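You operate a simulated robot arm through the tools that you are given. There is no shell and no other tool. Be economical: measure what you need, move in short steps, check, and stop when the job is done.

You run a simulated robot arm. Do the job below in one go: nothing can be reset, and whatever is moved stays where it is left.

JOB
Zero the slide gauge, then measure the yellow tomato from the tray at N23 and put it in its ring.
Fine: push the teal slide fully shut and press Zero; the ring goes by the width shown; leave the slide open and the gauge on.

The check looks at the end state, three seconds after you hand in, the way a careful person would. Anything else that was tipped, shoved, dropped, spilled or broken makes it a failure.

ROBOT AND FRAMES
A 6-joint arm with a two-finger gripper, on a carriage that runs on a rail from [0.003, -0.844] to [-0.005, 1.496] (x, y) and turns from -211 to 121 degrees about z. Base frame: it is fixed where the carriage stands at the start and does not move with it; the origin is on the floor, on the carriage's upright axis, x ahead of it, y to its left, z up; the surface under the hand at the start is at about z = 0.74. Readings come in m, degrees, newtons and seconds.
Its first joint turns from -166.0 to 166.0 degrees. Places, roughly: bed of the slide gauge [0.8, -0.5, 0.8]; gauge switch [0.8, -0.3, 0.8]; gauge zero button [0.8, -0.6, 0.8]; slide gauge [0.8, -0.5, 0.8]; teal slide [0.8, -0.4, 0.8]. Payload 5 kg.
The tool frame sits at the grasp point between the pads (the TCP): z along the fingers, y along the line on which they close. The tips reach 0.03 m beyond it. Largest opening 0.176 m; the body of the gripper starts 0.153 m behind the TCP.
Orientation is that of the tool frame in the base frame, as a unit quaternion [x, y, z, w]. With the fingers straight down and closing along the base's y, the tool's x points along the base's -x, its y along +y and its z along -z.

CONTROLS
- The arm moves only by the tool step_arm. Its argument "rows" is a list of rows, each a list of 7 numbers: the shift along the base's x, y, z in units of 40 mm (1.0 is 40 mm), then the turn, a rotation vector about the base's x, y, z in units of 6 degrees (1.0 is 6 degrees), then the gripper command, from -1 (shut) to 1 (fully open), values between in proportion. In form: [[dx, dy, dz, ax, ay, az, jaw], ...]. A call has 1 to 20 rows; each row shifts and turns the commanded pose from where the row before left it. A call with a number of a shift or a turn outside -1 to 1 is refused whole. A row lasts 0.2 s, in which the tool goes at most 0.05 m and 8.6 degrees; a call with a longer step from one row to the next is refused whole, and so is a gripper value outside its range. Where a pose cannot be reached the arm comes as near as it can. A force on the tool above 90 N (or 10 N above the force at the start of the call, whichever is more), or a blocked arm, ends the call early, and 0.2 s more pass. The fingers move at their own pace and stop on an object; they squeeze with about 39 N. The grip force told is the motor's: it shows also when the fingers shut on nothing. Time passes only in rows, and 0.2 s behind the last, so rows that do not move let the fingers close. It gives the time, the measured TCP pose, the force on the tool (base axes), the opening and the grip force at its end, in the units of the frame above (readings bear some noise), with the torque about the TCP (base axes, N m) and any sound that the robot's microphone picked up.
- Cameras (640 x 400 px; columns grow to the right, rows downward): "scene" is now at [0.0557, 0.1642, 1.6014]; the picture's right is [-0.52, -0.85, 0.00], its down [-0.48, 0.30, -0.82] and it looks along [0.70, -0.43, -0.57] (base axes); focal length 283 px, centre (320, 200). "wrist" rides on the gripper at [0.067, -0.009, -0.184] in the tool frame; the picture's right is [0.14, 0.99, 0.00], its down [-0.92, 0.13, -0.36] and it looks along [-0.36, 0.05, 0.93] (tool axes); focal length 251 px, centre (320, 200). There is no depth. A picture from a camera that has moved, and an enlarged one, comes with that camera's place and axes in the base frame and with its lens.
- grab_frame(camera): a new picture of that camera. It takes no simulated time.
- move_column(by): slides the trunk up (or, below 0, down) by that many m; the arm and the scene camera ride with it, the base frame stays. It gives what a move gives, with no picture.
- roll_base(legs): drives the robot by 1 to 6 legs, each [ahead, left, turn to the left] in m, m and degrees, along the robot's own axes; the way and the turn of a leg run together, so that a leg with both is an arc; at most 1.5 m and 180 degrees a leg. The arm and the cameras ride along, it lands a little off, and it stops where it bumps. It keeps to its track: a leg is cut to what the track allows. It gives what a move gives.
- head_to(pan, tilt): turns the head with the scene camera to pan (to the left, within 120 degrees either way) and tilt (down, from -29 to 69), counted from straight ahead of the robot. It gives what a move gives.
- zoom(camera, box): a new picture of the part [left, top, right, bottom] of that camera's present view, enlarged. It takes no simulated time.
- job_done(): hands the job in; it is judged then, once.

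Work in short steps. Places have to be worked out from the pictures, the camera data and where the tool is seen: move nearer, look again, correct. Check each grasp and each placing, and mend what went wrong. You have 120 turns and 90 pictures in all, those below and enlarged ones among them. Open the gripper and draw the arm clear of the work before you hand the job in, unless the task says otherwise; then end with one line.

The tools are called after "Emit:" as name(argument=value, ...) on one line, values as JSON. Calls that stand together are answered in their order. step_arm: Moves the arm, as the interface text tells. Its arguments: {"type":"object","properties":{"rows":{"type":"array","items":{"type":"array","items":{"type":"number"}}}},"required":["rows"]} The other tools are called the same way: move_column (by) slides the trunk up or down; roll_base (legs) drives the base; head_to (pan, tilt) turns the head that bears the scene camera; grab_frame (camera) takes a picture; zoom (camera, box) takes an enlarged picture of a part of a camera's view; job_done () hands the job in.

At the start:

```text
time: 0.0
tcp_pos: [0.6664, -0.2308, 1.0197]
tcp_rot: [-0.001, 1.0, 0.0, 0.0]
contact_force: [0.3, 0.1, 0.1]
moment: [-0.01, 0.0, -0.01]
finger_gap: 0.1761
grasp_force: 0.1
trunk travel left (down, up): [-0.15, 0.2]
robot x, y, heading: [0.0018, -0.002, -0.1]
head pan, tilt: [-31.5, 34.5]
```

scene: 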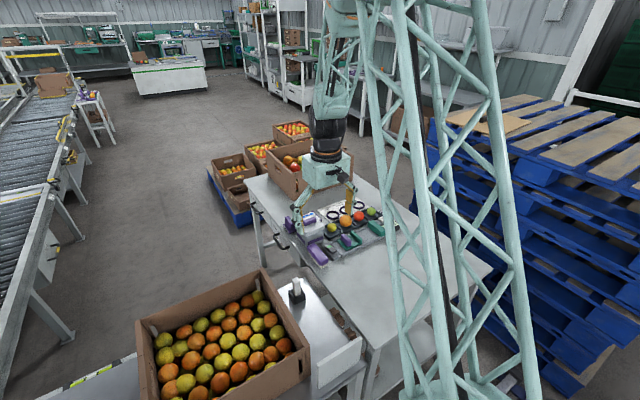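
wrist: 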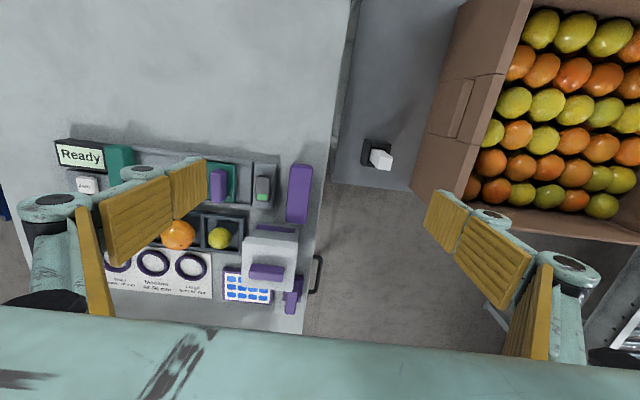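

The wrist view shows the gauge, the tray, and the rings on the left. I'll enlarge that part to read labels.

Emit:
zoom(camera="wrist", box=[40, 120, 330, 320])

Emit:
zoom(camera="scene", box=[270, 180, 420, 280])

```text
2.00 times, centred on (185, 220) of wrist
camera zoom: at [0.5998, -0.2406, 1.2031], right [-0.14, 0.99, 0.0], down [0.92, 0.13, 0.36], along [0.36, 0.05, -0.93], focal length 503 px, centre (590, 160)
```

zoom: 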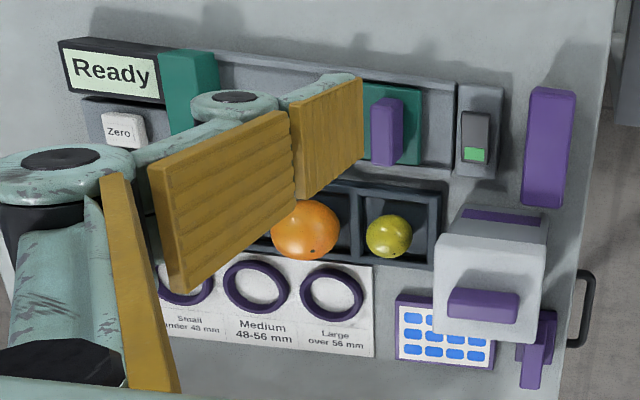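

```text
4.00 times, centred on (345, 230) of scene
camera zoom: at [0.0557, 0.1642, 1.6014], right [-0.52, -0.85, 0.0], down [-0.48, 0.3, -0.82], along [0.7, -0.43, -0.57], focal length 1131 px, centre (220, 80)
```

zoom: 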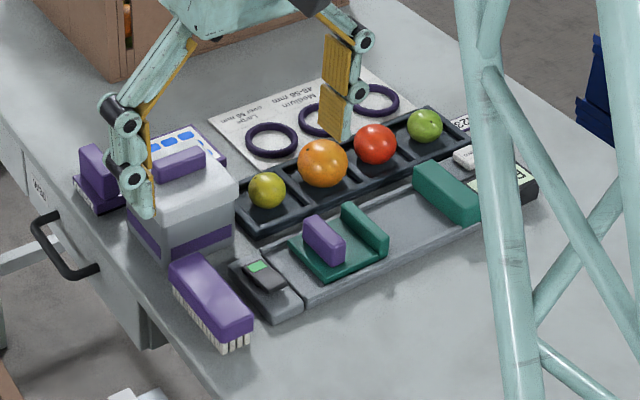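

The tray has four fruits (yellow, orange, red, green). I need a clearer view and the N23 label, so I'll move the hand to y≈-0.46 and a little higher.

Emit:
step_arm(rows=[[0, -1, 0.5, 0, 0, 0, 1], [0, -1, 0.5, 0, 0, 0, 1], [0, -1, 0.5, 0, 0, 0, 1], [0, -1, 0.5, 0, 0, 0, 1], [0, -1, 0, 0, 0, 0, 1], [0, -1, 0, 0, 0, 0, 1], [0, 0, 0, 0, 0, 0, 1], [0, 0, 0, 0, 0, 0, 1]])

Emit:
grab_frame(camera="wrist")

Emit:
zoom(camera="wrist", box=[180, 100, 460, 275])

```text
time: 1.8
tcp_pos: [0.6679, -0.4719, 1.1002]
tcp_rot: [-0.001, 1.0, 0.0, 0.0]
contact_force: [-0.8, 0.5, 0.4]
moment: [-0.04, -0.05, -0.02]
finger_gap: 0.1758
grasp_force: 0.0
trunk travel left (down, up): [-0.15, 0.2]
robot x, y, heading: [0.0043, 0.0019, 0.1]
head pan, tilt: [-31.5, 34.5]
```

```text
85 pictures are left
camera wrist: at [0.6004, -0.4814, 1.2835], right [-0.14, 0.99, 0.0], down [0.92, 0.13, 0.36], along [0.36, 0.05, -0.93], focal length 251 px, centre (320, 200)
```

wrist: 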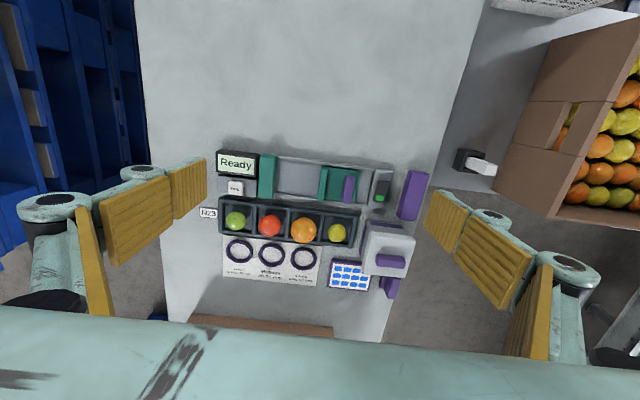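

```text
2.29 times, centred on (320, 188) of wrist
camera zoom: at [0.6004, -0.4814, 1.2835], right [-0.14, 0.99, 0.0], down [0.92, 0.13, 0.36], along [0.36, 0.05, -0.93], focal length 575 px, centre (320, 229)
```

zoom: 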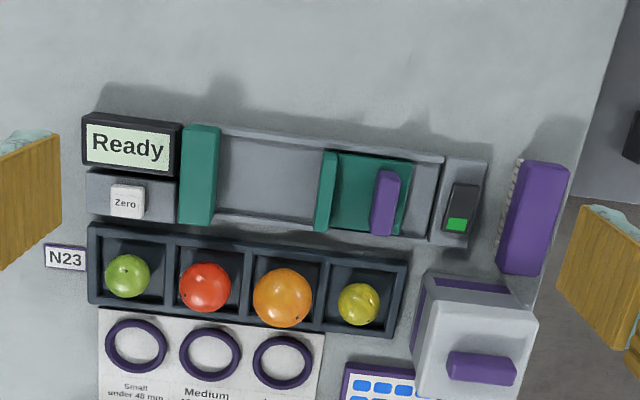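

Gauge runs along y: fixed jaw ≈(0.75,-0.57), slide handle ≈(0.745,-0.405), yellow tomato ≈(0.874,-0.405), rings at x≈0.97 and y≈-0.63/-0.55/-0.47. I'll draw the hand back to the left and then roll the carriage to y≈-0.55 so that everything is in reach.

Emit:
step_arm(rows=[[0, 1, 0, 0, 0, 0, 1], [0, 1, 0, 0, 0, 0, 1], [0, 1, 0, 0, 0, 0, 1], [0, 1, 0, 0, 0, 0, 1], [0, 1, 0, 0, 0, 0, 1], [0, 1, 0, 0, 0, 0, 1], [0, 1, 0, 0, 0, 0, 1], [0, 1, 0, 0, 0, 0, 1], [0, 1, 0, 0, 0, 0, 1], [0, 1, 0, 0, 0, 0, 1], [0, 0, 0, 0, 0, 0, 1]])

Emit:
roll_base(legs=[[0, -0.55, 0]])

Emit:
grab_frame(camera="wrist")

Emit:
grab_frame(camera="scene")

```text
time: 4.2
tcp_pos: [0.6662, -0.0722, 1.0979]
tcp_rot: [0.0, 1.0, 0.0, 0.0]
contact_force: [0.6, 0.5, -0.5]
moment: [-0.16, 0.0, -0.03]
finger_gap: 0.1762
grasp_force: 0.2
trunk travel left (down, up): [-0.15, 0.2]
robot x, y, heading: [-0.0026, 0.0031, -0.0]
head pan, tilt: [-31.5, 34.5]
```

```text
time: 7.5
tcp_pos: [0.6691, -0.6229, 1.0984]
tcp_rot: [0.0, 1.0, -0.001, 0.0]
contact_force: [0.1, -0.9, 0.2]
moment: [-0.01, -0.02, 0.0]
finger_gap: 0.1758
grasp_force: 0.0
trunk travel left (down, up): [-0.15, 0.2]
robot x, y, heading: [-0.0008, -0.5502, -0.1]
head pan, tilt: [-31.5, 34.5]
```

```text
83 pictures are left
camera wrist: at [0.6014, -0.6318, 1.2827], right [-0.14, 0.99, 0.0], down [0.92, 0.13, 0.36], along [0.36, 0.05, -0.93], focal length 251 px, centre (320, 200)
```

wrist: 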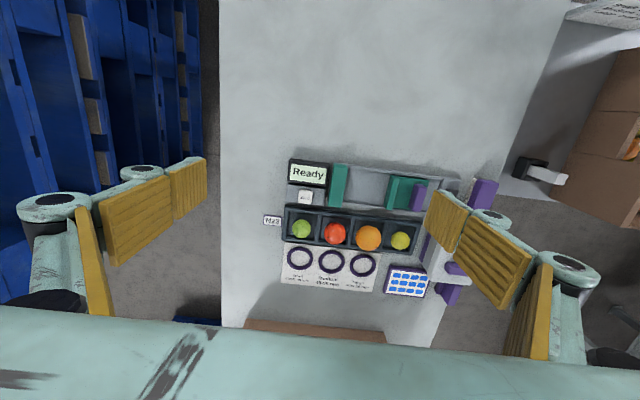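

```text
82 pictures are left
camera scene: at [0.0575, -0.3862, 1.6014], right [-0.52, -0.85, 0.0], down [-0.48, 0.3, -0.82], along [0.7, -0.43, -0.57], focal length 283 px, centre (320, 200)
```

scene: 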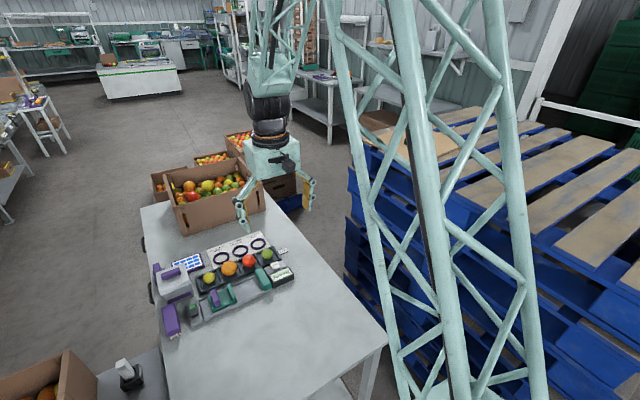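

Rolled to y=-0.55. Next I turn the head toward the gauge and zoom in for heights.

Emit:
head_to(pan=-8, tilt=45)

Emit:
zoom(camera="scene", box=[200, 100, 440, 250])

```text
time: 8.4
tcp_pos: [0.6679, -0.6214, 1.0993]
tcp_rot: [0.0, 1.0, 0.001, 0.0]
contact_force: [0.1, -0.3, 0.7]
moment: [-0.01, 0.03, 0.01]
finger_gap: 0.1761
grasp_force: 0.0
trunk travel left (down, up): [-0.15, 0.2]
robot x, y, heading: [0.0018, -0.5521, -0.1]
head pan, tilt: [-8.0, 45.0]
```

```text
2.67 times, centred on (320, 175) of scene
camera zoom: at [0.0628, -0.3515, 1.5859], right [-0.14, -0.99, 0.0], down [-0.7, 0.1, -0.71], along [0.7, -0.1, -0.71], focal length 754 px, centre (320, 267)
```

zoom: 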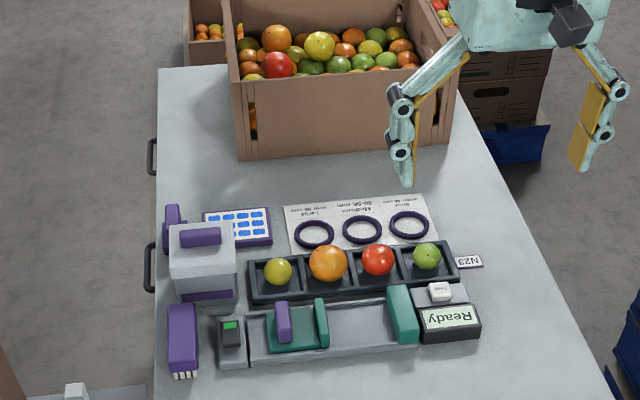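

Good overview: switch is green, display "Ready". I'll bring the wrist camera closer over the slide to measure the purple handle.

Emit:
step_arm(rows=[[0, 1, -0.6, 0, 0, 0, 1], [0, 1, -0.6, 0, 0, 0, 1], [0, 1, -0.6, 0, 0, 0, 1], [0, 1, -0.6, 0, 0, 0, 1], [0, 1, -0.6, 0, 0, 0, 0], [0, 0, 0, 0, 0, 0, 0], [0, 0, 0, 0, 0, 0, 0]])

Emit:
grab_frame(camera="wrist")

```text
time: 10.0
tcp_pos: [0.6693, -0.4218, 0.9798]
tcp_rot: [0.0, 1.0, 0.0, 0.0]
contact_force: [-0.5, 0.2, 0.0]
moment: [0.03, -0.05, -0.02]
finger_gap: 0.088
grasp_force: 0.0
trunk travel left (down, up): [-0.15, 0.2]
robot x, y, heading: [0.0017, -0.5518, -0.2]
head pan, tilt: [-8.0, 45.0]
```

```text
80 pictures are left
camera wrist: at [0.6019, -0.4312, 1.1633], right [-0.14, 0.99, 0.0], down [0.92, 0.13, 0.36], along [0.36, 0.05, -0.93], focal length 251 px, centre (320, 200)
```

wrist: 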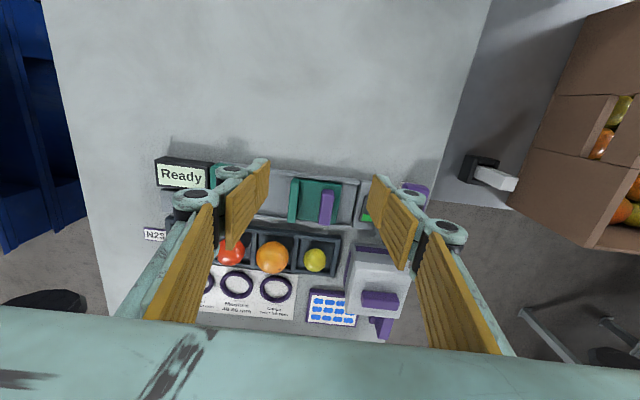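

Emit:
zoom(camera="wrist", box=[260, 160, 420, 260])

Emit:
zoom(camera="scene", box=[240, 180, 400, 280])

```text
4.00 times, centred on (340, 210) of wrist
camera zoom: at [0.6019, -0.4312, 1.1633], right [-0.14, 0.99, 0.0], down [0.92, 0.13, 0.36], along [0.36, 0.05, -0.93], focal length 1006 px, centre (240, 160)
```

zoom: 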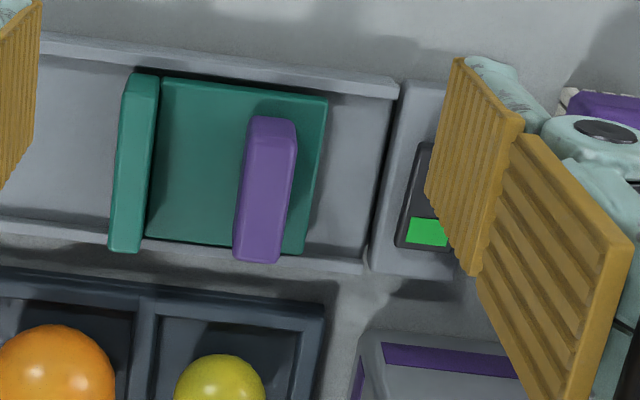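

```text
4.00 times, centred on (320, 230) of scene
camera zoom: at [0.0626, -0.3515, 1.5859], right [-0.14, -0.99, 0.0], down [-0.7, 0.1, -0.71], along [0.7, -0.1, -0.71], focal length 1131 px, centre (320, 80)
```

zoom: 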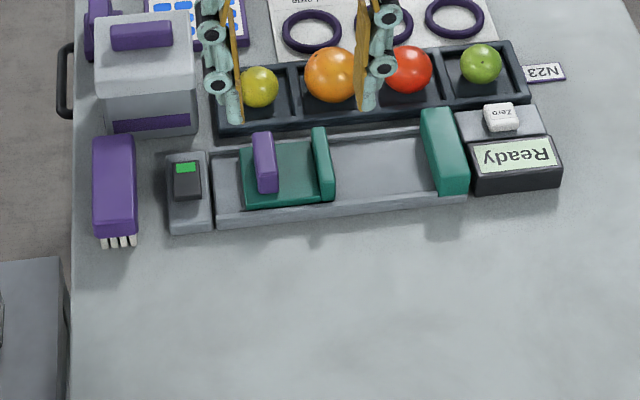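

Triangulated: handle top z≈0.781, x 0.737–0.79, y≈-0.398, slide plate at z≈0.755. I go above it with a 36 mm opening and check.

Emit:
step_arm(rows=[[0.6, 0.15, -0.5, 0, 0, 0, -0.59], [0.6, 0.15, -0.5, 0, 0, 0, -0.59], [0.6, 0.15, -0.5, 0, 0, 0, -0.59], [0.6, 0.15, -0.75, 0, 0, 0, -0.59], [0, 0, -0.5, 0, 0, 0, -0.59], [0, 0, 0, 0, 0, 0, -0.59]])

Emit:
grab_frame(camera="wrist")

Emit:
zoom(camera="scene", box=[240, 180, 400, 280])

```text
time: 11.4
tcp_pos: [0.7652, -0.3988, 0.8674]
tcp_rot: [0.0, 1.0, 0.001, 0.0]
contact_force: [0.8, 0.6, -0.7]
moment: [0.01, 0.06, 0.01]
finger_gap: 0.0364
grasp_force: 0.0
trunk travel left (down, up): [-0.15, 0.2]
robot x, y, heading: [0.0012, -0.5504, -0.0]
head pan, tilt: [-8.0, 45.0]
```

```text
77 pictures are left
camera wrist: at [0.6979, -0.408, 1.052], right [-0.14, 0.99, 0.0], down [0.92, 0.13, 0.36], along [0.36, 0.05, -0.93], focal length 251 px, centre (320, 200)
```

wrist: 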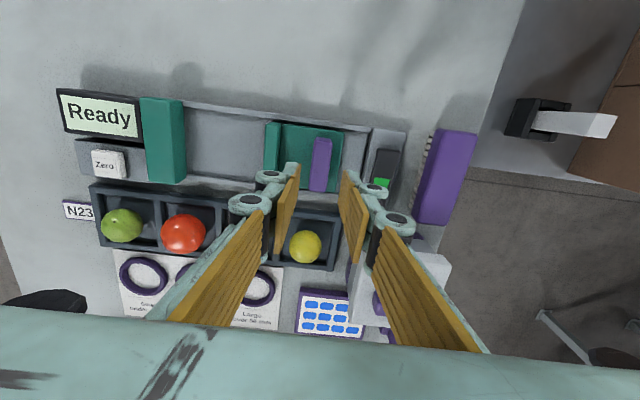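

```text
4.00 times, centred on (320, 230) of scene
camera zoom: at [0.0634, -0.3513, 1.5859], right [-0.14, -0.99, 0.0], down [-0.7, 0.1, -0.71], along [0.7, -0.1, -0.71], focal length 1131 px, centre (320, 80)
```

zoom: 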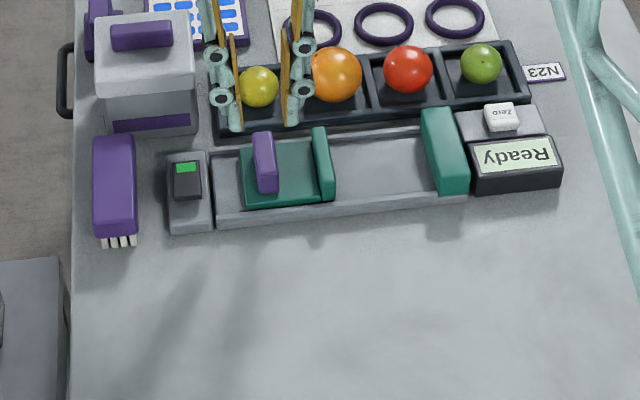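

Alignment over the handle confirmed (y≈-0.398). Descend to z≈0.792 and close.

Emit:
step_arm(rows=[[0, 0, -0.65, 0, 0, 0, -0.59], [0, 0, -0.65, 0, 0, 0, -0.59], [0, 0, -0.58, 0, 0, 0, -0.59], [0, 0, 0, 0, 0, 0, -1], [0, 0, 0, 0, 0, 0, -1], [0, 0, 0, 0, 0, 0, -1]])

Emit:
zoom(camera="scene", box=[240, 180, 400, 280])

```text
time: 12.8
tcp_pos: [0.7642, -0.3983, 0.7933]
tcp_rot: [0.0, 1.0, -0.001, 0.0]
contact_force: [3.4, -4.3, 3.3]
moment: [-0.1, -0.32, 0.48]
finger_gap: 0.0196
grasp_force: 44.6
trunk travel left (down, up): [-0.15, 0.2]
robot x, y, heading: [0.0043, -0.5536, 0.1]
head pan, tilt: [-8.0, 45.0]
```

```text
4.00 times, centred on (320, 230) of scene
camera zoom: at [0.0627, -0.3517, 1.5859], right [-0.14, -0.99, 0.0], down [-0.7, 0.1, -0.71], along [0.7, -0.1, -0.71], focal length 1131 px, centre (320, 80)
```

zoom: 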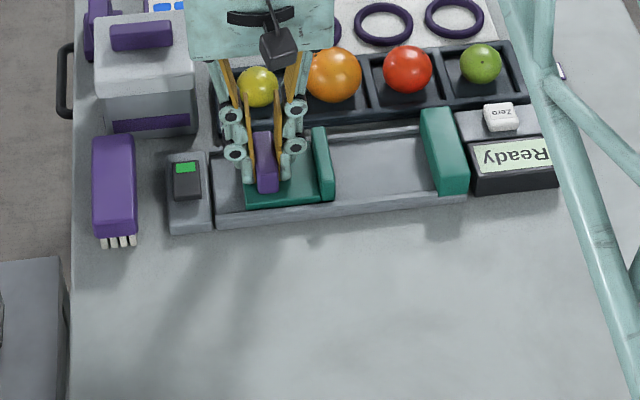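

Handle gripped (19.6 mm). Slide toward -y.

Emit:
step_arm(rows=[[0, -0.4, 0, 0, 0, 0, -1], [0, -0.4, 0, 0, 0, 0, -1], [0, -0.4, 0, 0, 0, 0, -1], [0, -0.4, 0, 0, 0, 0, -1]])

Emit:
zoom(camera="scene", box=[240, 180, 400, 280])

```text
time: 13.8
tcp_pos: [0.7645, -0.4647, 0.7932]
tcp_rot: [0.001, 1.0, 0.0, 0.0]
contact_force: [2.9, -2.9, 5.4]
moment: [0.13, 0.25, 0.44]
finger_gap: 0.0195
grasp_force: 44.9
trunk travel left (down, up): [-0.15, 0.2]
robot x, y, heading: [-0.0002, -0.5533, -0.3]
head pan, tilt: [-8.0, 45.0]
```

```text
4.00 times, centred on (320, 230) of scene
camera zoom: at [0.0627, -0.3515, 1.5859], right [-0.14, -0.99, 0.0], down [-0.7, 0.1, -0.71], along [0.7, -0.1, -0.71], focal length 1131 px, centre (320, 80)
```

zoom: 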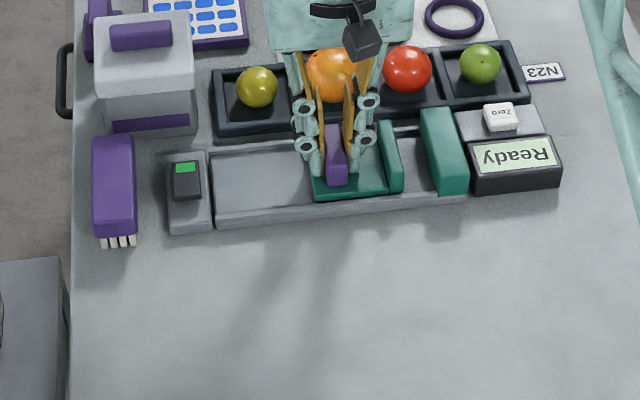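

The slide moves nicely; about 25 mm remain. Continue in small steps till blocked.

Emit:
step_arm(rows=[[0, -0.3, 0, 0, 0, 0, -1], [0, -0.15, 0, 0, 0, 0, -1], [0, -0.15, 0, 0, 0, 0, -1], [0, -0.1, 0, 0, 0, 0, -1], [0, -0.1, 0, 0, 0, 0, -1], [0, -0.1, 0, 0, 0, 0, -1]])

Emit:
zoom(camera="scene", box=[240, 180, 400, 280])

```text
time: 15.2
tcp_pos: [0.7635, -0.4941, 0.7935]
tcp_rot: [-0.002, 1.0, -0.001, 0.0]
contact_force: [8.9, 29.4, 0.5]
moment: [0.97, -0.23, -0.06]
finger_gap: 0.0198
grasp_force: 44.9
trunk travel left (down, up): [-0.15, 0.2]
robot x, y, heading: [0.0015, -0.551, -0.0]
head pan, tilt: [-8.0, 45.0]
```

```text
4.00 times, centred on (320, 230) of scene
camera zoom: at [0.0627, -0.3496, 1.5857], right [-0.14, -0.99, 0.0], down [-0.7, 0.1, -0.71], along [0.7, -0.1, -0.71], focal length 1131 px, centre (320, 80)
```

zoom: 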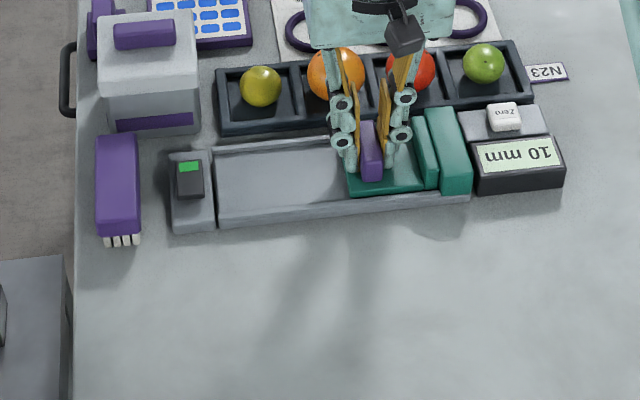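

Force 29 N in y: it seems blocked; display shows "10 mm" (unzeroed offset?). Zoom to check that the jaws touch.

Emit:
zoom(camera="scene", box=[320, 195, 384, 235])

Emit:
grab_frame(camera="wrist")

```text
10.00 times, centred on (352, 215) of scene
camera zoom: at [0.0627, -0.3496, 1.5857], right [-0.14, -0.99, 0.0], down [-0.7, 0.1, -0.71], along [0.7, -0.1, -0.71], focal length 2827 px, centre (0, 50)
```

zoom: 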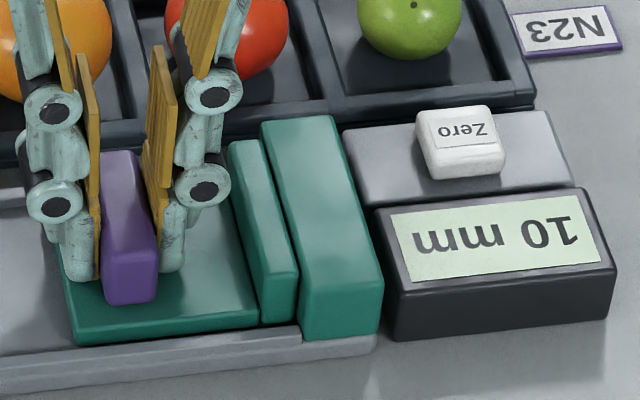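

```text
71 pictures are left
camera wrist: at [0.6975, -0.5041, 0.9775], right [-0.14, 0.99, 0.0], down [0.92, 0.13, 0.36], along [0.36, 0.05, -0.93], focal length 251 px, centre (320, 200)
```

wrist: 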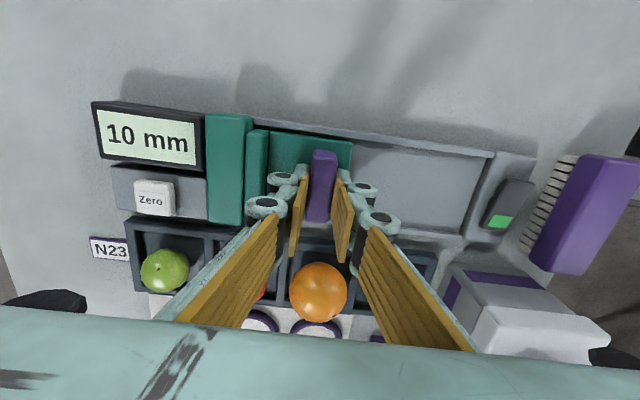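

Jaws appear to meet. One small extra push to confirm the display no longer changes.

Emit:
step_arm(rows=[[0, -0.08, 0, 0, 0, 0, -1], [0, -0.05, 0, 0, 0, 0, -1], [0, 0, 0, 0, 0, 0, -1]])

Emit:
zoom(camera="scene", box=[320, 195, 384, 235])

```text
time: 16.0
tcp_pos: [0.7654, -0.4945, 0.7919]
tcp_rot: [-0.003, 1.0, -0.001, 0.001]
contact_force: [12.5, 89.5, -0.3]
moment: [2.36, -0.3, -0.52]
finger_gap: 0.0198
grasp_force: 44.8
trunk travel left (down, up): [-0.15, 0.2]
robot x, y, heading: [0.0009, -0.5505, 0.4]
head pan, tilt: [-8.0, 45.0]
```

```text
10.00 times, centred on (352, 215) of scene
camera zoom: at [0.0622, -0.3471, 1.5853], right [-0.13, -0.99, 0.0], down [-0.7, 0.09, -0.71], along [0.7, -0.1, -0.71], focal length 2827 px, centre (0, 50)
```

zoom: 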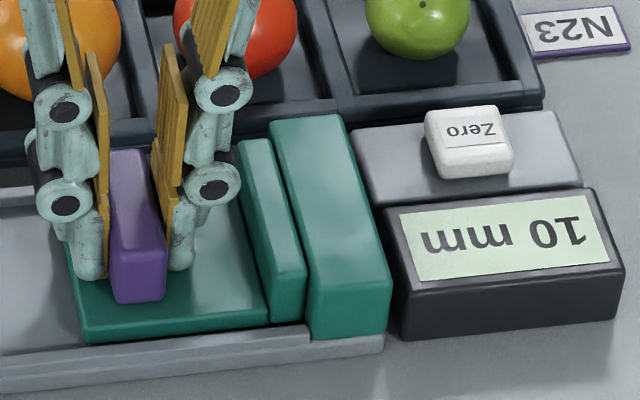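

Fully shut (blocked at ~90 N, reading unchanged). Ease the push, release the handle and lift.

Emit:
step_arm(rows=[[0, 0.1, 0, 0, 0, 0, -1], [0, 0.07, 0, 0, 0, 0, -1], [0, 0, 0, 0, 0, 0, -0.6], [0, 0, 0, 0, 0, 0, -0.6], [0, 0, 0, 0, 0, 0, -0.6], [0, 0, 0.6, 0, 0, 0, -0.6], [0, 0, 1, 0, 0, 0, -0.6], [0, 0, 1, 0, 0, 0, -0.6]])

Emit:
zoom(camera="scene", box=[304, 190, 400, 250])

Emit:
zoom(camera="wrist", box=[100, 100, 340, 250])

```text
time: 17.8
tcp_pos: [0.7628, -0.4963, 0.8975]
tcp_rot: [0.0, 1.0, 0.0, -0.001]
contact_force: [0.1, -0.6, -0.8]
moment: [-0.03, 0.07, -0.01]
finger_gap: 0.035
grasp_force: 0.1
trunk travel left (down, up): [-0.15, 0.2]
robot x, y, heading: [0.0027, -0.5518, 0.1]
head pan, tilt: [-8.0, 45.0]
```

```text
6.67 times, centred on (352, 220) of scene
camera zoom: at [0.0631, -0.3514, 1.5859], right [-0.14, -0.99, 0.0], down [-0.7, 0.1, -0.71], along [0.7, -0.1, -0.71], focal length 1885 px, centre (107, 67)
```

zoom: 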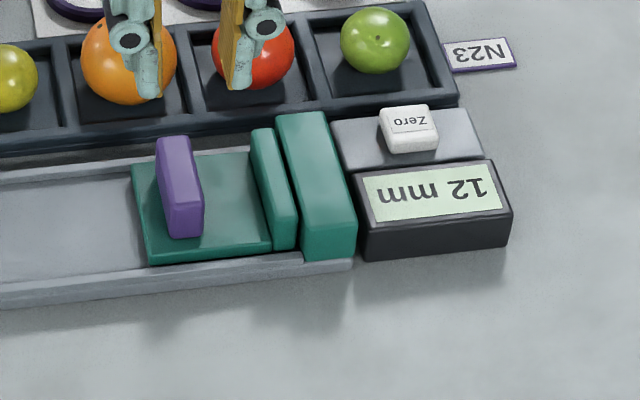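

```text
2.67 times, centred on (220, 175) of wrist
camera zoom: at [0.6976, -0.5058, 1.0812], right [-0.14, 0.99, 0.0], down [0.92, 0.13, 0.36], along [0.36, 0.05, -0.93], focal length 670 px, centre (587, 267)
```

zoom: 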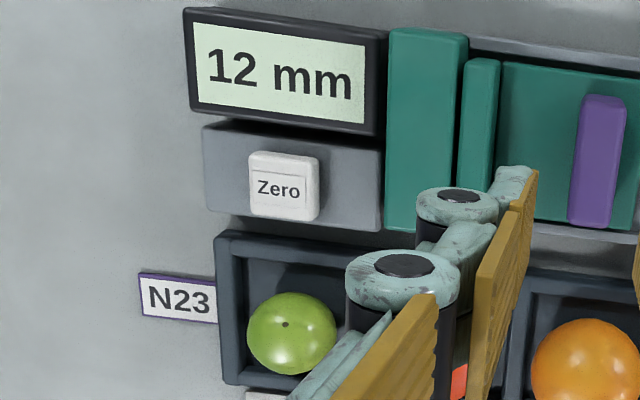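

The release dragged the slide open by 2 mm. I'll push it shut with closed fingers against the +y face of the handle instead.

Emit:
step_arm(rows=[[0, 0.7, 0, 0, 0, 0, -1], [0, 0.4, 0, 0, 0, 0, -1], [0, 0, 0, 0, 0, 0, -1], [0, 0, -1, 0, 0, 0, -1], [0, 0, -1, 0, 0, 0, -1], [0, 0, -0.6, 0, 0, 0, -1], [0, 0, 0, 0, 0, 0, -1]])

Emit:
zoom(camera="scene", box=[304, 190, 400, 250])

```text
time: 19.4
tcp_pos: [0.7628, -0.4534, 0.7943]
tcp_rot: [0.0, 1.0, 0.0, 0.0]
contact_force: [0.0, 0.2, -0.4]
moment: [-0.02, 0.08, -0.02]
finger_gap: 0.0002
grasp_force: 39.1
trunk travel left (down, up): [-0.15, 0.2]
robot x, y, heading: [-0.0011, -0.549, -0.1]
head pan, tilt: [-8.0, 45.0]
```

```text
6.67 times, centred on (352, 220) of scene
camera zoom: at [0.0632, -0.3514, 1.5859], right [-0.14, -0.99, 0.0], down [-0.7, 0.1, -0.71], along [0.7, -0.1, -0.71], focal length 1885 px, centre (107, 67)
```

zoom: 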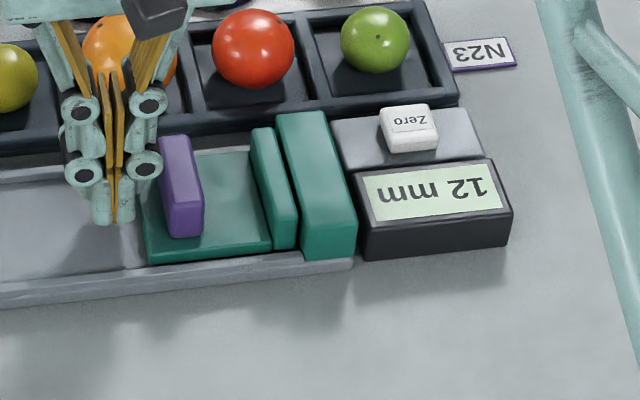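

Closed fingers stand clear to the +y side of the handle. Push toward -y.

Emit:
step_arm(rows=[[0, -0.25, 0, 0, 0, 0, -1], [0, -0.15, 0, 0, 0, 0, -1], [0, -0.1, 0, 0, 0, 0, -1], [0, -0.1, 0, 0, 0, 0, -1], [0, -0.08, 0, 0, 0, 0, -1], [0, 0, 0, 0, 0, 0, -1]])

Emit:
zoom(camera="scene", box=[304, 190, 400, 250])

```text
time: 20.4
tcp_pos: [0.7646, -0.4625, 0.7941]
tcp_rot: [-0.005, 1.0, 0.0, 0.002]
contact_force: [-0.2, 12.8, 0.8]
moment: [-0.11, 0.01, -0.03]
finger_gap: 0.0
grasp_force: 39.1
trunk travel left (down, up): [-0.15, 0.2]
robot x, y, heading: [0.0058, -0.5485, 0.6]
head pan, tilt: [-8.0, 45.0]
stopped in row 5: the force on the tool passed its limit at 97 N (the readings are from after the stop); the commanded pose is now the measured one
```

```text
6.67 times, centred on (352, 220) of scene
camera zoom: at [0.061, -0.3479, 1.5857], right [-0.13, -0.99, 0.0], down [-0.7, 0.09, -0.71], along [0.7, -0.09, -0.71], focal length 1885 px, centre (107, 67)
```

zoom: 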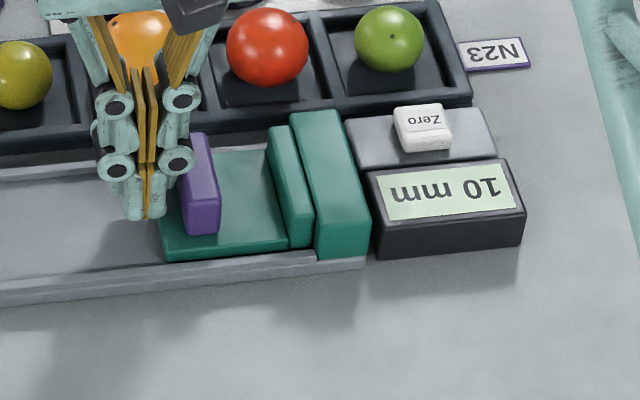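

Shut at 10 mm again. Back off, lift, and go above the Zero button, triangulated at ≈(0.794,-0.635,0.774).

Emit:
step_arm(rows=[[0, 0.2, 0, 0, 0, 0, -1], [0, 0.1, 0.7, 0, 0, 0, -1], [0, 0, 1, 0, 0, 0, -1], [0.2, -0.9, 0.6, 0, 0, 0, -1], [0.2, -1, 0, 0, 0, 0, -1], [0.2, -1, 0, 0, 0, 0, -1], [0.15, -1, 0, 0, 0, 0, -1], [0, -0.75, 0, 0, 0, 0, -1], [0, 0, 0, 0, 0, 0, -1]])

Emit:
grab_frame(camera="wrist")

Emit:
zoom(camera="scene", box=[304, 190, 400, 250])

```text
time: 22.4
tcp_pos: [0.7926, -0.6412, 0.8864]
tcp_rot: [-0.004, 1.0, 0.001, 0.001]
contact_force: [0.6, -0.2, 0.4]
moment: [0.06, -0.01, 0.01]
finger_gap: 0.0
grasp_force: 39.1
trunk travel left (down, up): [-0.15, 0.2]
robot x, y, heading: [0.0022, -0.5494, 0.3]
head pan, tilt: [-8.0, 45.0]
```

```text
65 pictures are left
camera wrist: at [0.726, -0.6522, 1.0701], right [-0.15, 0.99, 0.0], down [0.92, 0.14, 0.36], along [0.36, 0.05, -0.93], focal length 251 px, centre (320, 200)
```

wrist: 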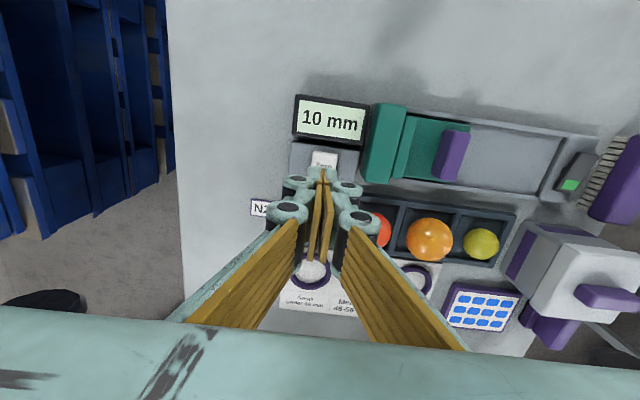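

```text
6.67 times, centred on (352, 220) of scene
camera zoom: at [0.0615, -0.35, 1.5859], right [-0.13, -0.99, 0.0], down [-0.7, 0.09, -0.71], along [0.7, -0.09, -0.71], focal length 1885 px, centre (107, 67)
```

zoom: 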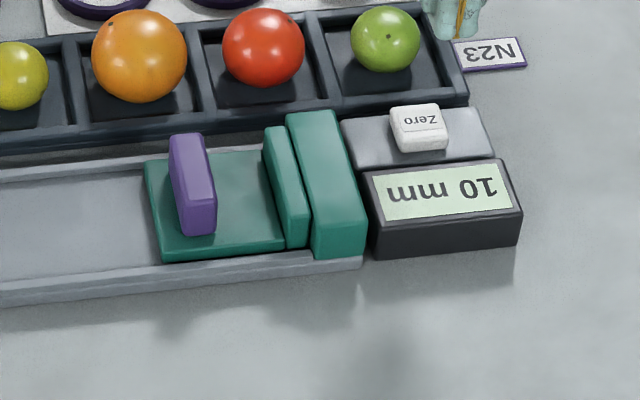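

Button ≈(0.790,-0.638); shift 2 mm and descend, ending in small steps.

Emit:
step_arm(rows=[[-0.03, 0.06, -0.9, 0, 0, 0, -1], [0, 0, -0.8, 0, 0, 0, -1], [0, 0, -0.1, 0, 0, 0, -1], [0, 0, -0.08, 0, 0, 0, -1], [0, 0, -0.08, 0, 0, 0, -1]])

Emit:
zoom(camera="scene", box=[304, 190, 400, 250])

```text
time: 23.6
tcp_pos: [0.7932, -0.6375, 0.8071]
tcp_rot: [-0.004, 1.0, 0.002, 0.001]
contact_force: [0.1, -0.4, 1.0]
moment: [-0.04, -0.05, -0.02]
finger_gap: 0.0001
grasp_force: 38.9
trunk travel left (down, up): [-0.15, 0.2]
robot x, y, heading: [0.0034, -0.5507, 0.5]
head pan, tilt: [-8.0, 45.0]
```

```text
6.67 times, centred on (352, 220) of scene
camera zoom: at [0.0611, -0.3498, 1.5858], right [-0.13, -0.99, 0.0], down [-0.7, 0.09, -0.71], along [0.7, -0.09, -0.71], focal length 1885 px, centre (107, 67)
```

zoom: 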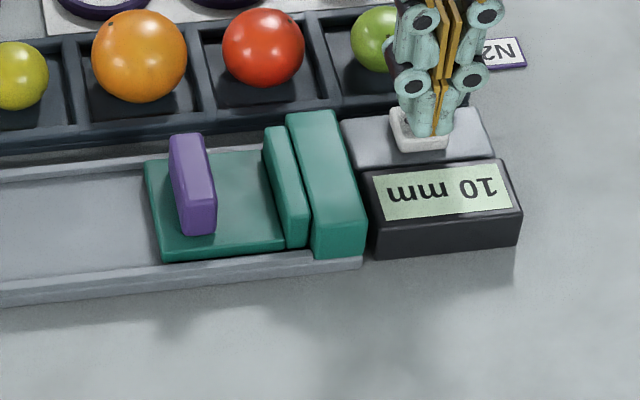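

Fingertips are just above the button, slightly toward -y of centre; shift +4 mm and press.

Emit:
step_arm(rows=[[0, 0.1, 0, 0, 0, 0, -1], [0, 0, -0.08, 0, 0, 0, -1], [0, 0, -0.08, 0, 0, 0, -1], [0, 0, -0.08, 0, 0, 0, -1]])

Emit:
zoom(camera="scene", box=[304, 190, 400, 250])

```text
time: 24.6
tcp_pos: [0.7923, -0.6347, 0.7981]
tcp_rot: [-0.004, 1.0, 0.001, 0.0]
contact_force: [-0.4, 0.3, 2.0]
moment: [0.02, 0.01, 0.02]
finger_gap: 0.0059
grasp_force: 44.5
trunk travel left (down, up): [-0.15, 0.2]
robot x, y, heading: [-0.0002, -0.552, 0.2]
head pan, tilt: [-8.0, 45.0]
heard: click
```

```text
6.67 times, centred on (352, 220) of scene
camera zoom: at [0.0614, -0.3498, 1.5859], right [-0.13, -0.99, 0.0], down [-0.7, 0.09, -0.71], along [0.7, -0.09, -0.71], focal length 1885 px, centre (107, 67)
```

zoom: 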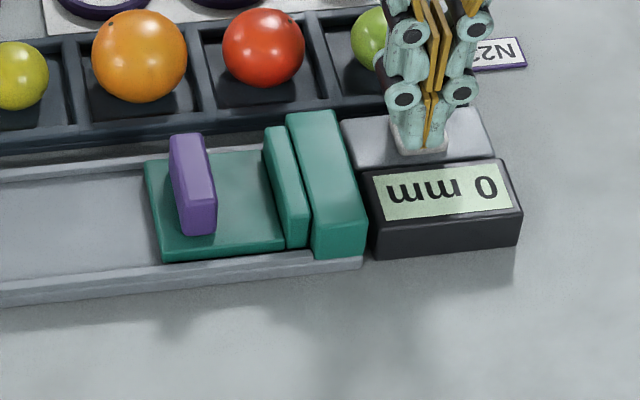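

Click, and the display reads 0 mm. Lift off, open to 36 mm and go over the handle at (0.764,-0.495).

Emit:
step_arm(rows=[[0, 0, 0.8, 0, 0, 0, -1], [0, 0, 1, 0, 0, 0, -1], [0, 0, 0.5, 0, 0, 0, -0.6], [-0.2, 1, 0, 0, 0, 0, -0.6], [-0.2, 1, 0, 0, 0, 0, -0.6], [-0.2, 1, 0, 0, 0, 0, -0.6], [-0.1, 0.5, 0, 0, 0, 0, -0.6], [0, 0, -0.5, 0, 0, 0, -0.6], [0, 0, 0, 0, 0, 0, -0.6]])

Emit:
grab_frame(camera="wrist")

Emit:
zoom(camera="scene", box=[304, 190, 400, 250])

```text
time: 26.6
tcp_pos: [0.7656, -0.4934, 0.8689]
tcp_rot: [-0.005, 1.0, 0.001, 0.001]
contact_force: [-0.3, 0.3, -1.4]
moment: [-0.02, 0.09, -0.02]
finger_gap: 0.035
grasp_force: 0.0
trunk travel left (down, up): [-0.15, 0.2]
robot x, y, heading: [0.0049, -0.5513, 0.2]
head pan, tilt: [-8.0, 45.0]
```

```text
61 pictures are left
camera wrist: at [0.6978, -0.5044, 1.0533], right [-0.15, 0.99, 0.0], down [0.92, 0.14, 0.36], along [0.36, 0.05, -0.93], focal length 251 px, centre (320, 200)
```

wrist: 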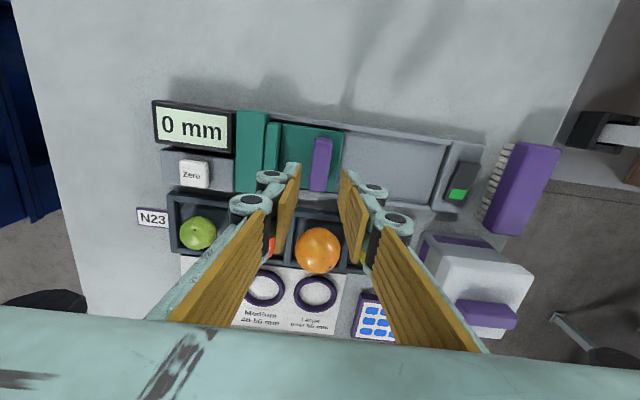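

```text
6.67 times, centred on (352, 220) of scene
camera zoom: at [0.0623, -0.3498, 1.5858], right [-0.13, -0.99, 0.0], down [-0.7, 0.09, -0.71], along [0.7, -0.09, -0.71], focal length 1885 px, centre (107, 67)
```

zoom: 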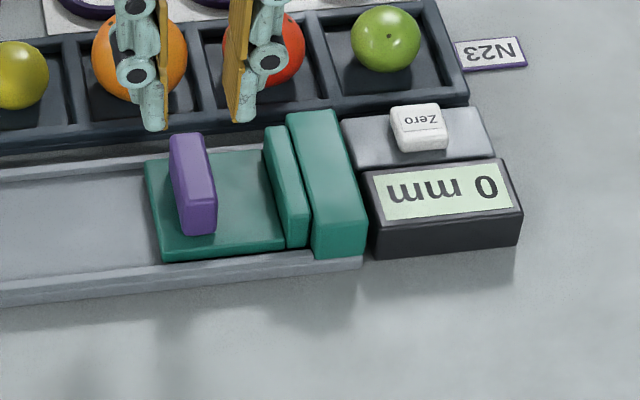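

Zero kept, aligned over the handle exactly as before. Descend, grip, and draw the slide open by ~95 mm.

Emit:
step_arm(rows=[[0, 0, -0.65, 0, 0, 0, -0.6], [0, 0, -0.65, 0, 0, 0, -0.6], [0, 0, -0.55, 0, 0, 0, -0.6], [0, 0, 0, 0, 0, 0, -1], [0, 0, 0, 0, 0, 0, -1], [0, 0.4, 0, 0, 0, 0, -1], [0, 0.5, 0, 0, 0, 0, -1], [0, 0.5, 0, 0, 0, 0, -1], [0, 0.5, 0, 0, 0, 0, -1], [0, 0.5, 0, 0, 0, 0, -1], [0, 0, 0, 0, 0, 0, -1]])

Emit:
zoom(camera="scene", box=[240, 180, 400, 280])

```text
time: 29.0
tcp_pos: [0.7641, -0.3989, 0.7962]
tcp_rot: [-0.003, 1.0, 0.001, 0.0]
contact_force: [-3.7, -15.2, -8.2]
moment: [-0.45, 0.22, -0.42]
finger_gap: 0.0195
grasp_force: 44.8
trunk travel left (down, up): [-0.15, 0.2]
robot x, y, heading: [0.0009, -0.5498, 0.1]
head pan, tilt: [-8.0, 45.0]
```

```text
4.00 times, centred on (320, 230) of scene
camera zoom: at [0.0619, -0.3507, 1.5859], right [-0.13, -0.99, 0.0], down [-0.7, 0.1, -0.71], along [0.7, -0.09, -0.71], focal length 1131 px, centre (320, 80)
```

zoom: 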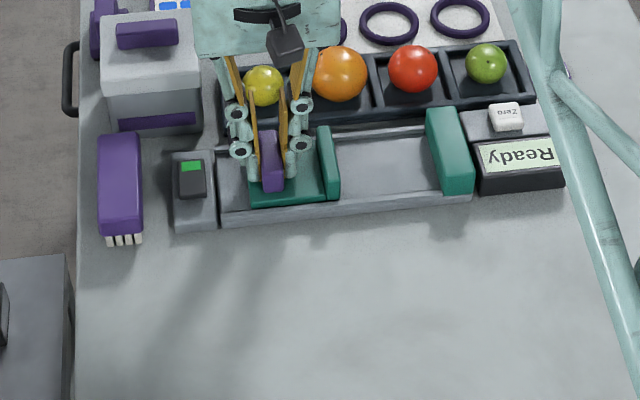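

Slide is open, display "Ready". Release, lift and move over the yellow tomato (≈0.874,-0.405).

Emit:
step_arm(rows=[[0, 0, 0, 0, 0, 0, -0.6], [0, 0, 0, 0, 0, 0, -0.6], [0, 0, 0.8, 0, 0, 0, -0.6], [0, 0, 1, 0, 0, 0, -0.6], [0, 0, 1, 0, 0, 0, -0.3], [0.5, 0, 0.5, 0, 0, 0, -0.2], [0, 0, 0, 0, 0, 0, -0.2]])

Emit:
grab_frame(camera="wrist")

Emit:
zoom(camera="scene", box=[240, 150, 400, 250])

```text
time: 30.6
tcp_pos: [0.7851, -0.3962, 0.9275]
tcp_rot: [-0.004, 1.0, 0.001, 0.0]
contact_force: [0.4, 0.5, 0.2]
moment: [0.01, 0.01, -0.01]
finger_gap: 0.0702
grasp_force: 0.0
trunk travel left (down, up): [-0.15, 0.2]
robot x, y, heading: [0.0005, -0.55, 0.3]
head pan, tilt: [-8.0, 45.0]
```

```text
58 pictures are left
camera wrist: at [0.7177, -0.4084, 1.1121], right [-0.15, 0.99, 0.0], down [0.92, 0.14, 0.36], along [0.36, 0.05, -0.93], focal length 251 px, centre (320, 200)
```

wrist: 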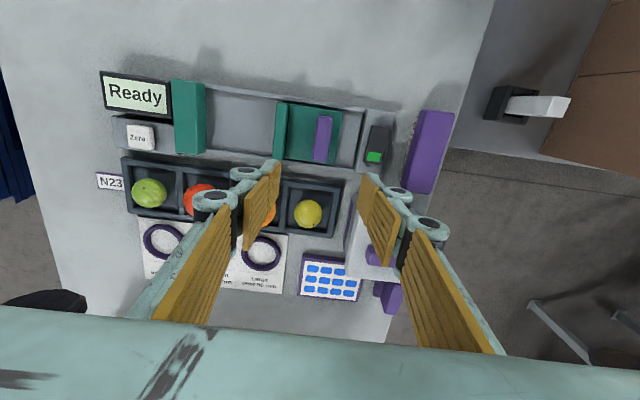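

```text
4.00 times, centred on (320, 200) of scene
camera zoom: at [0.0617, -0.3498, 1.5858], right [-0.13, -0.99, 0.0], down [-0.7, 0.09, -0.71], along [0.7, -0.09, -0.71], focal length 1131 px, centre (320, 200)
```

zoom: 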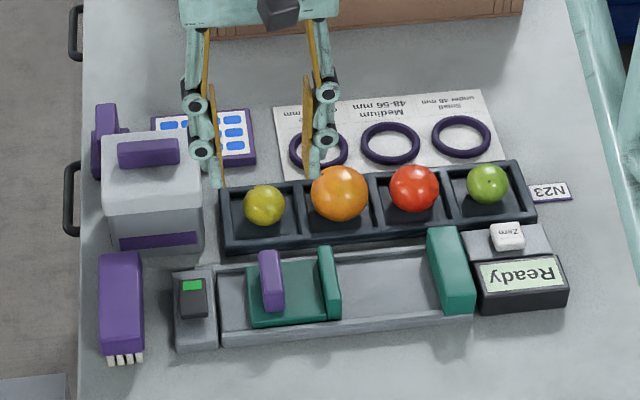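

Tomato ≈(0.878,-0.404), ~42 mm across. I move closer above it to check cell clearance.

Emit:
step_arm(rows=[[0.8, -0.1, -0.4, 0, 0, 0, -0.2], [0.8, -0.1, -0.4, 0, 0, 0, -0.2], [0.6, 0, 0, 0, 0, 0, -0.2], [0, 0, 0, 0, 0, 0, -0.2]])

Emit:
zoom(camera="wrist", box=[200, 80, 440, 230])

Emit:
zoom(camera="scene", box=[270, 165, 350, 215])

```text
time: 31.6
tcp_pos: [0.8721, -0.406, 0.8958]
tcp_rot: [-0.004, 1.0, 0.0, 0.001]
contact_force: [0.9, 1.0, 0.0]
moment: [-0.03, 0.04, 0.02]
finger_gap: 0.0705
grasp_force: 0.1
trunk travel left (down, up): [-0.15, 0.2]
robot x, y, heading: [0.0019, -0.5509, 0.5]
head pan, tilt: [-8.0, 45.0]
```

```text
2.67 times, centred on (320, 155) of wrist
camera zoom: at [0.8059, -0.4159, 1.0803], right [-0.15, 0.99, 0.0], down [0.92, 0.14, 0.36], along [0.36, 0.05, -0.93], focal length 670 px, centre (320, 320)
```

zoom: 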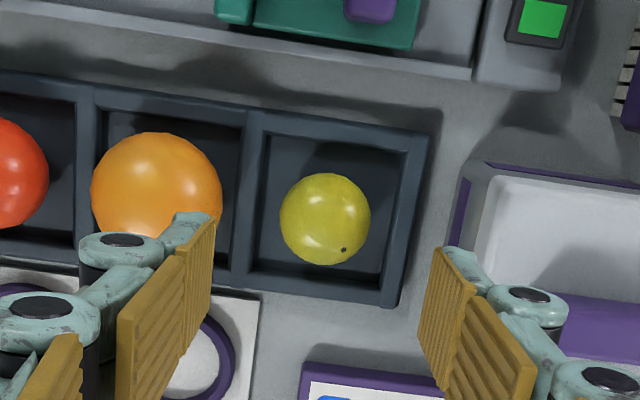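

```text
8.00 times, centred on (310, 190) of scene
camera zoom: at [0.0617, -0.3498, 1.5859], right [-0.13, -0.99, 0.0], down [-0.7, 0.09, -0.71], along [0.7, -0.09, -0.71], focal length 2262 px, centre (400, 280)
```

zoom: 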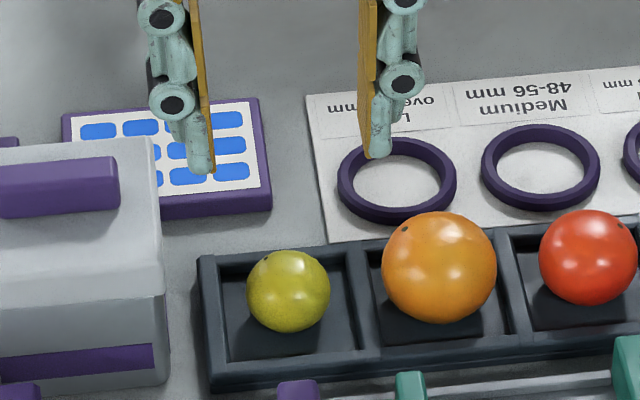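

Cell clearance along y is tight with neighbours, but along x is free. I raise a bit and rotate the hand 90° so that the fingers close along x.

Emit:
step_arm(rows=[[0, 0, 0.6, 0, 0, 0, -0.2], [0, 0, 0.6, 0, 0, 1, -0.2], [0, 0, 0, 0, 0, 1, -0.2], [0, 0, 0, 0, 0, 1, -0.2], [0, 0, 0, 0, 0, 1, -0.2], [0, 0, 0, 0, 0, 1, -0.2], [0, 0, 0, 0, 0, 1, -0.2], [0, 0, 0, 0, 0, 1, -0.2], [0, 0, 0, 0, 0, 1, -0.2], [0, 0, 0, 0, 0, 1, -0.2], [0, 0, 0, 0, 0, 1, -0.2], [0, 0, 0, 0, 0, 1, -0.2], [0, 0, 0, 0, 0, 1, -0.2], [0, 0, 0, 0, 0, 1, -0.2], [0, 0, 0, 0, 0, 1, -0.2], [0, 0, 0, 0, 0, 1, -0.2], [0, 0, 0, 0, 0, 0, -0.2]])

Emit:
grab_frame(camera="wrist")

Emit:
grab_frame(camera="scene")

```text
time: 35.2
tcp_pos: [0.8731, -0.4058, 0.9443]
tcp_rot: [0.71, -0.704, -0.001, 0.0]
contact_force: [0.5, -0.8, -0.1]
moment: [0.02, -0.02, 0.01]
finger_gap: 0.0707
grasp_force: 0.1
trunk travel left (down, up): [-0.15, 0.2]
robot x, y, heading: [-0.0007, -0.5483, 0.1]
head pan, tilt: [-8.0, 45.0]
```

```text
54 pictures are left
camera wrist: at [0.8824, -0.4729, 1.1277], right [-0.99, -0.15, 0.0], down [-0.14, 0.92, 0.36], along [-0.05, 0.36, -0.93], focal length 251 px, centre (320, 200)
```

wrist: 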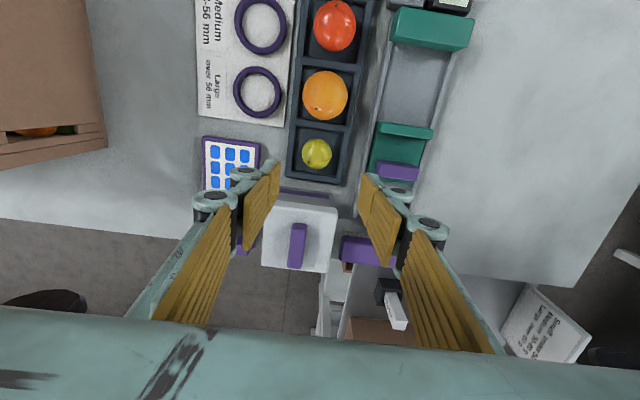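

```text
53 pictures are left
camera scene: at [0.0615, -0.3498, 1.5858], right [-0.13, -0.99, 0.0], down [-0.7, 0.09, -0.71], along [0.7, -0.09, -0.71], focal length 283 px, centre (320, 200)
```

scene: 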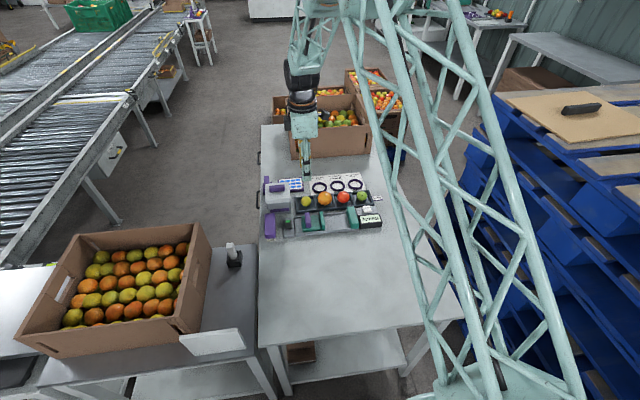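

Tomato ≈(0.877,-0.4035). Centre on it with a 56 mm opening and lower so the tips are a bit above the rim, then look.

Emit:
step_arm(rows=[[0.1, 0.06, -0.8, 0, 0, 0, -0.36], [0, 0, -0.9, 0, 0, 0, -0.36], [0, 0, -0.9, 0, 0, 0, -0.36], [0, 0, -0.6, 0, 0, 0, -0.36], [0, 0, -0.2, 0, 0, 0, -0.36], [0, 0, 0, 0, 0, 0, -0.36]])

Emit:
zoom(camera="wrist", box=[220, 60, 420, 185])

Emit:
zoom(camera="scene", box=[270, 170, 350, 220])

```text
time: 36.6
tcp_pos: [0.8761, -0.4034, 0.8077]
tcp_rot: [0.71, -0.704, -0.001, 0.0]
contact_force: [0.6, 0.1, -0.7]
moment: [-0.01, 0.01, -0.02]
finger_gap: 0.0562
grasp_force: 0.0
trunk travel left (down, up): [-0.15, 0.2]
robot x, y, heading: [0.0033, -0.5468, 0.1]
head pan, tilt: [-8.0, 45.0]
```

```text
3.20 times, centred on (320, 122) of wrist
camera zoom: at [0.8862, -0.4704, 0.9904], right [-0.99, -0.15, 0.0], down [-0.14, 0.92, 0.36], along [-0.05, 0.36, -0.93], focal length 805 px, centre (320, 448)
```

zoom: 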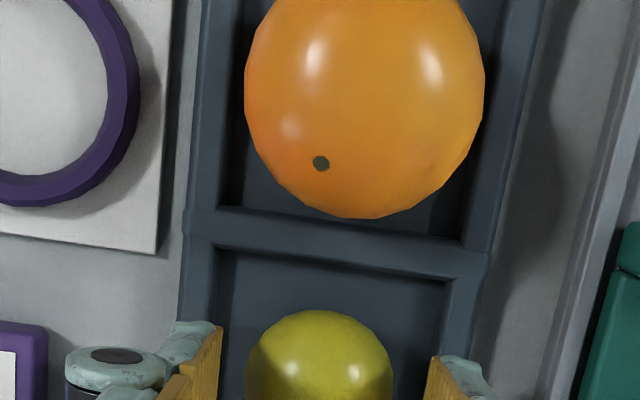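

```text
8.00 times, centred on (310, 195) of scene
camera zoom: at [0.0617, -0.3498, 1.5859], right [-0.13, -0.99, 0.0], down [-0.7, 0.09, -0.71], along [0.7, -0.09, -0.71], focal length 2262 px, centre (400, 240)
```

zoom: 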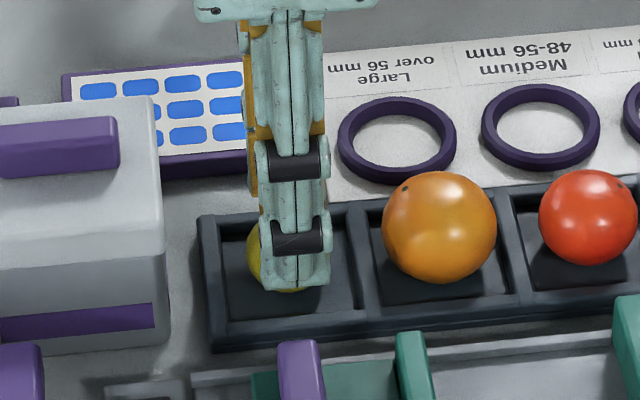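

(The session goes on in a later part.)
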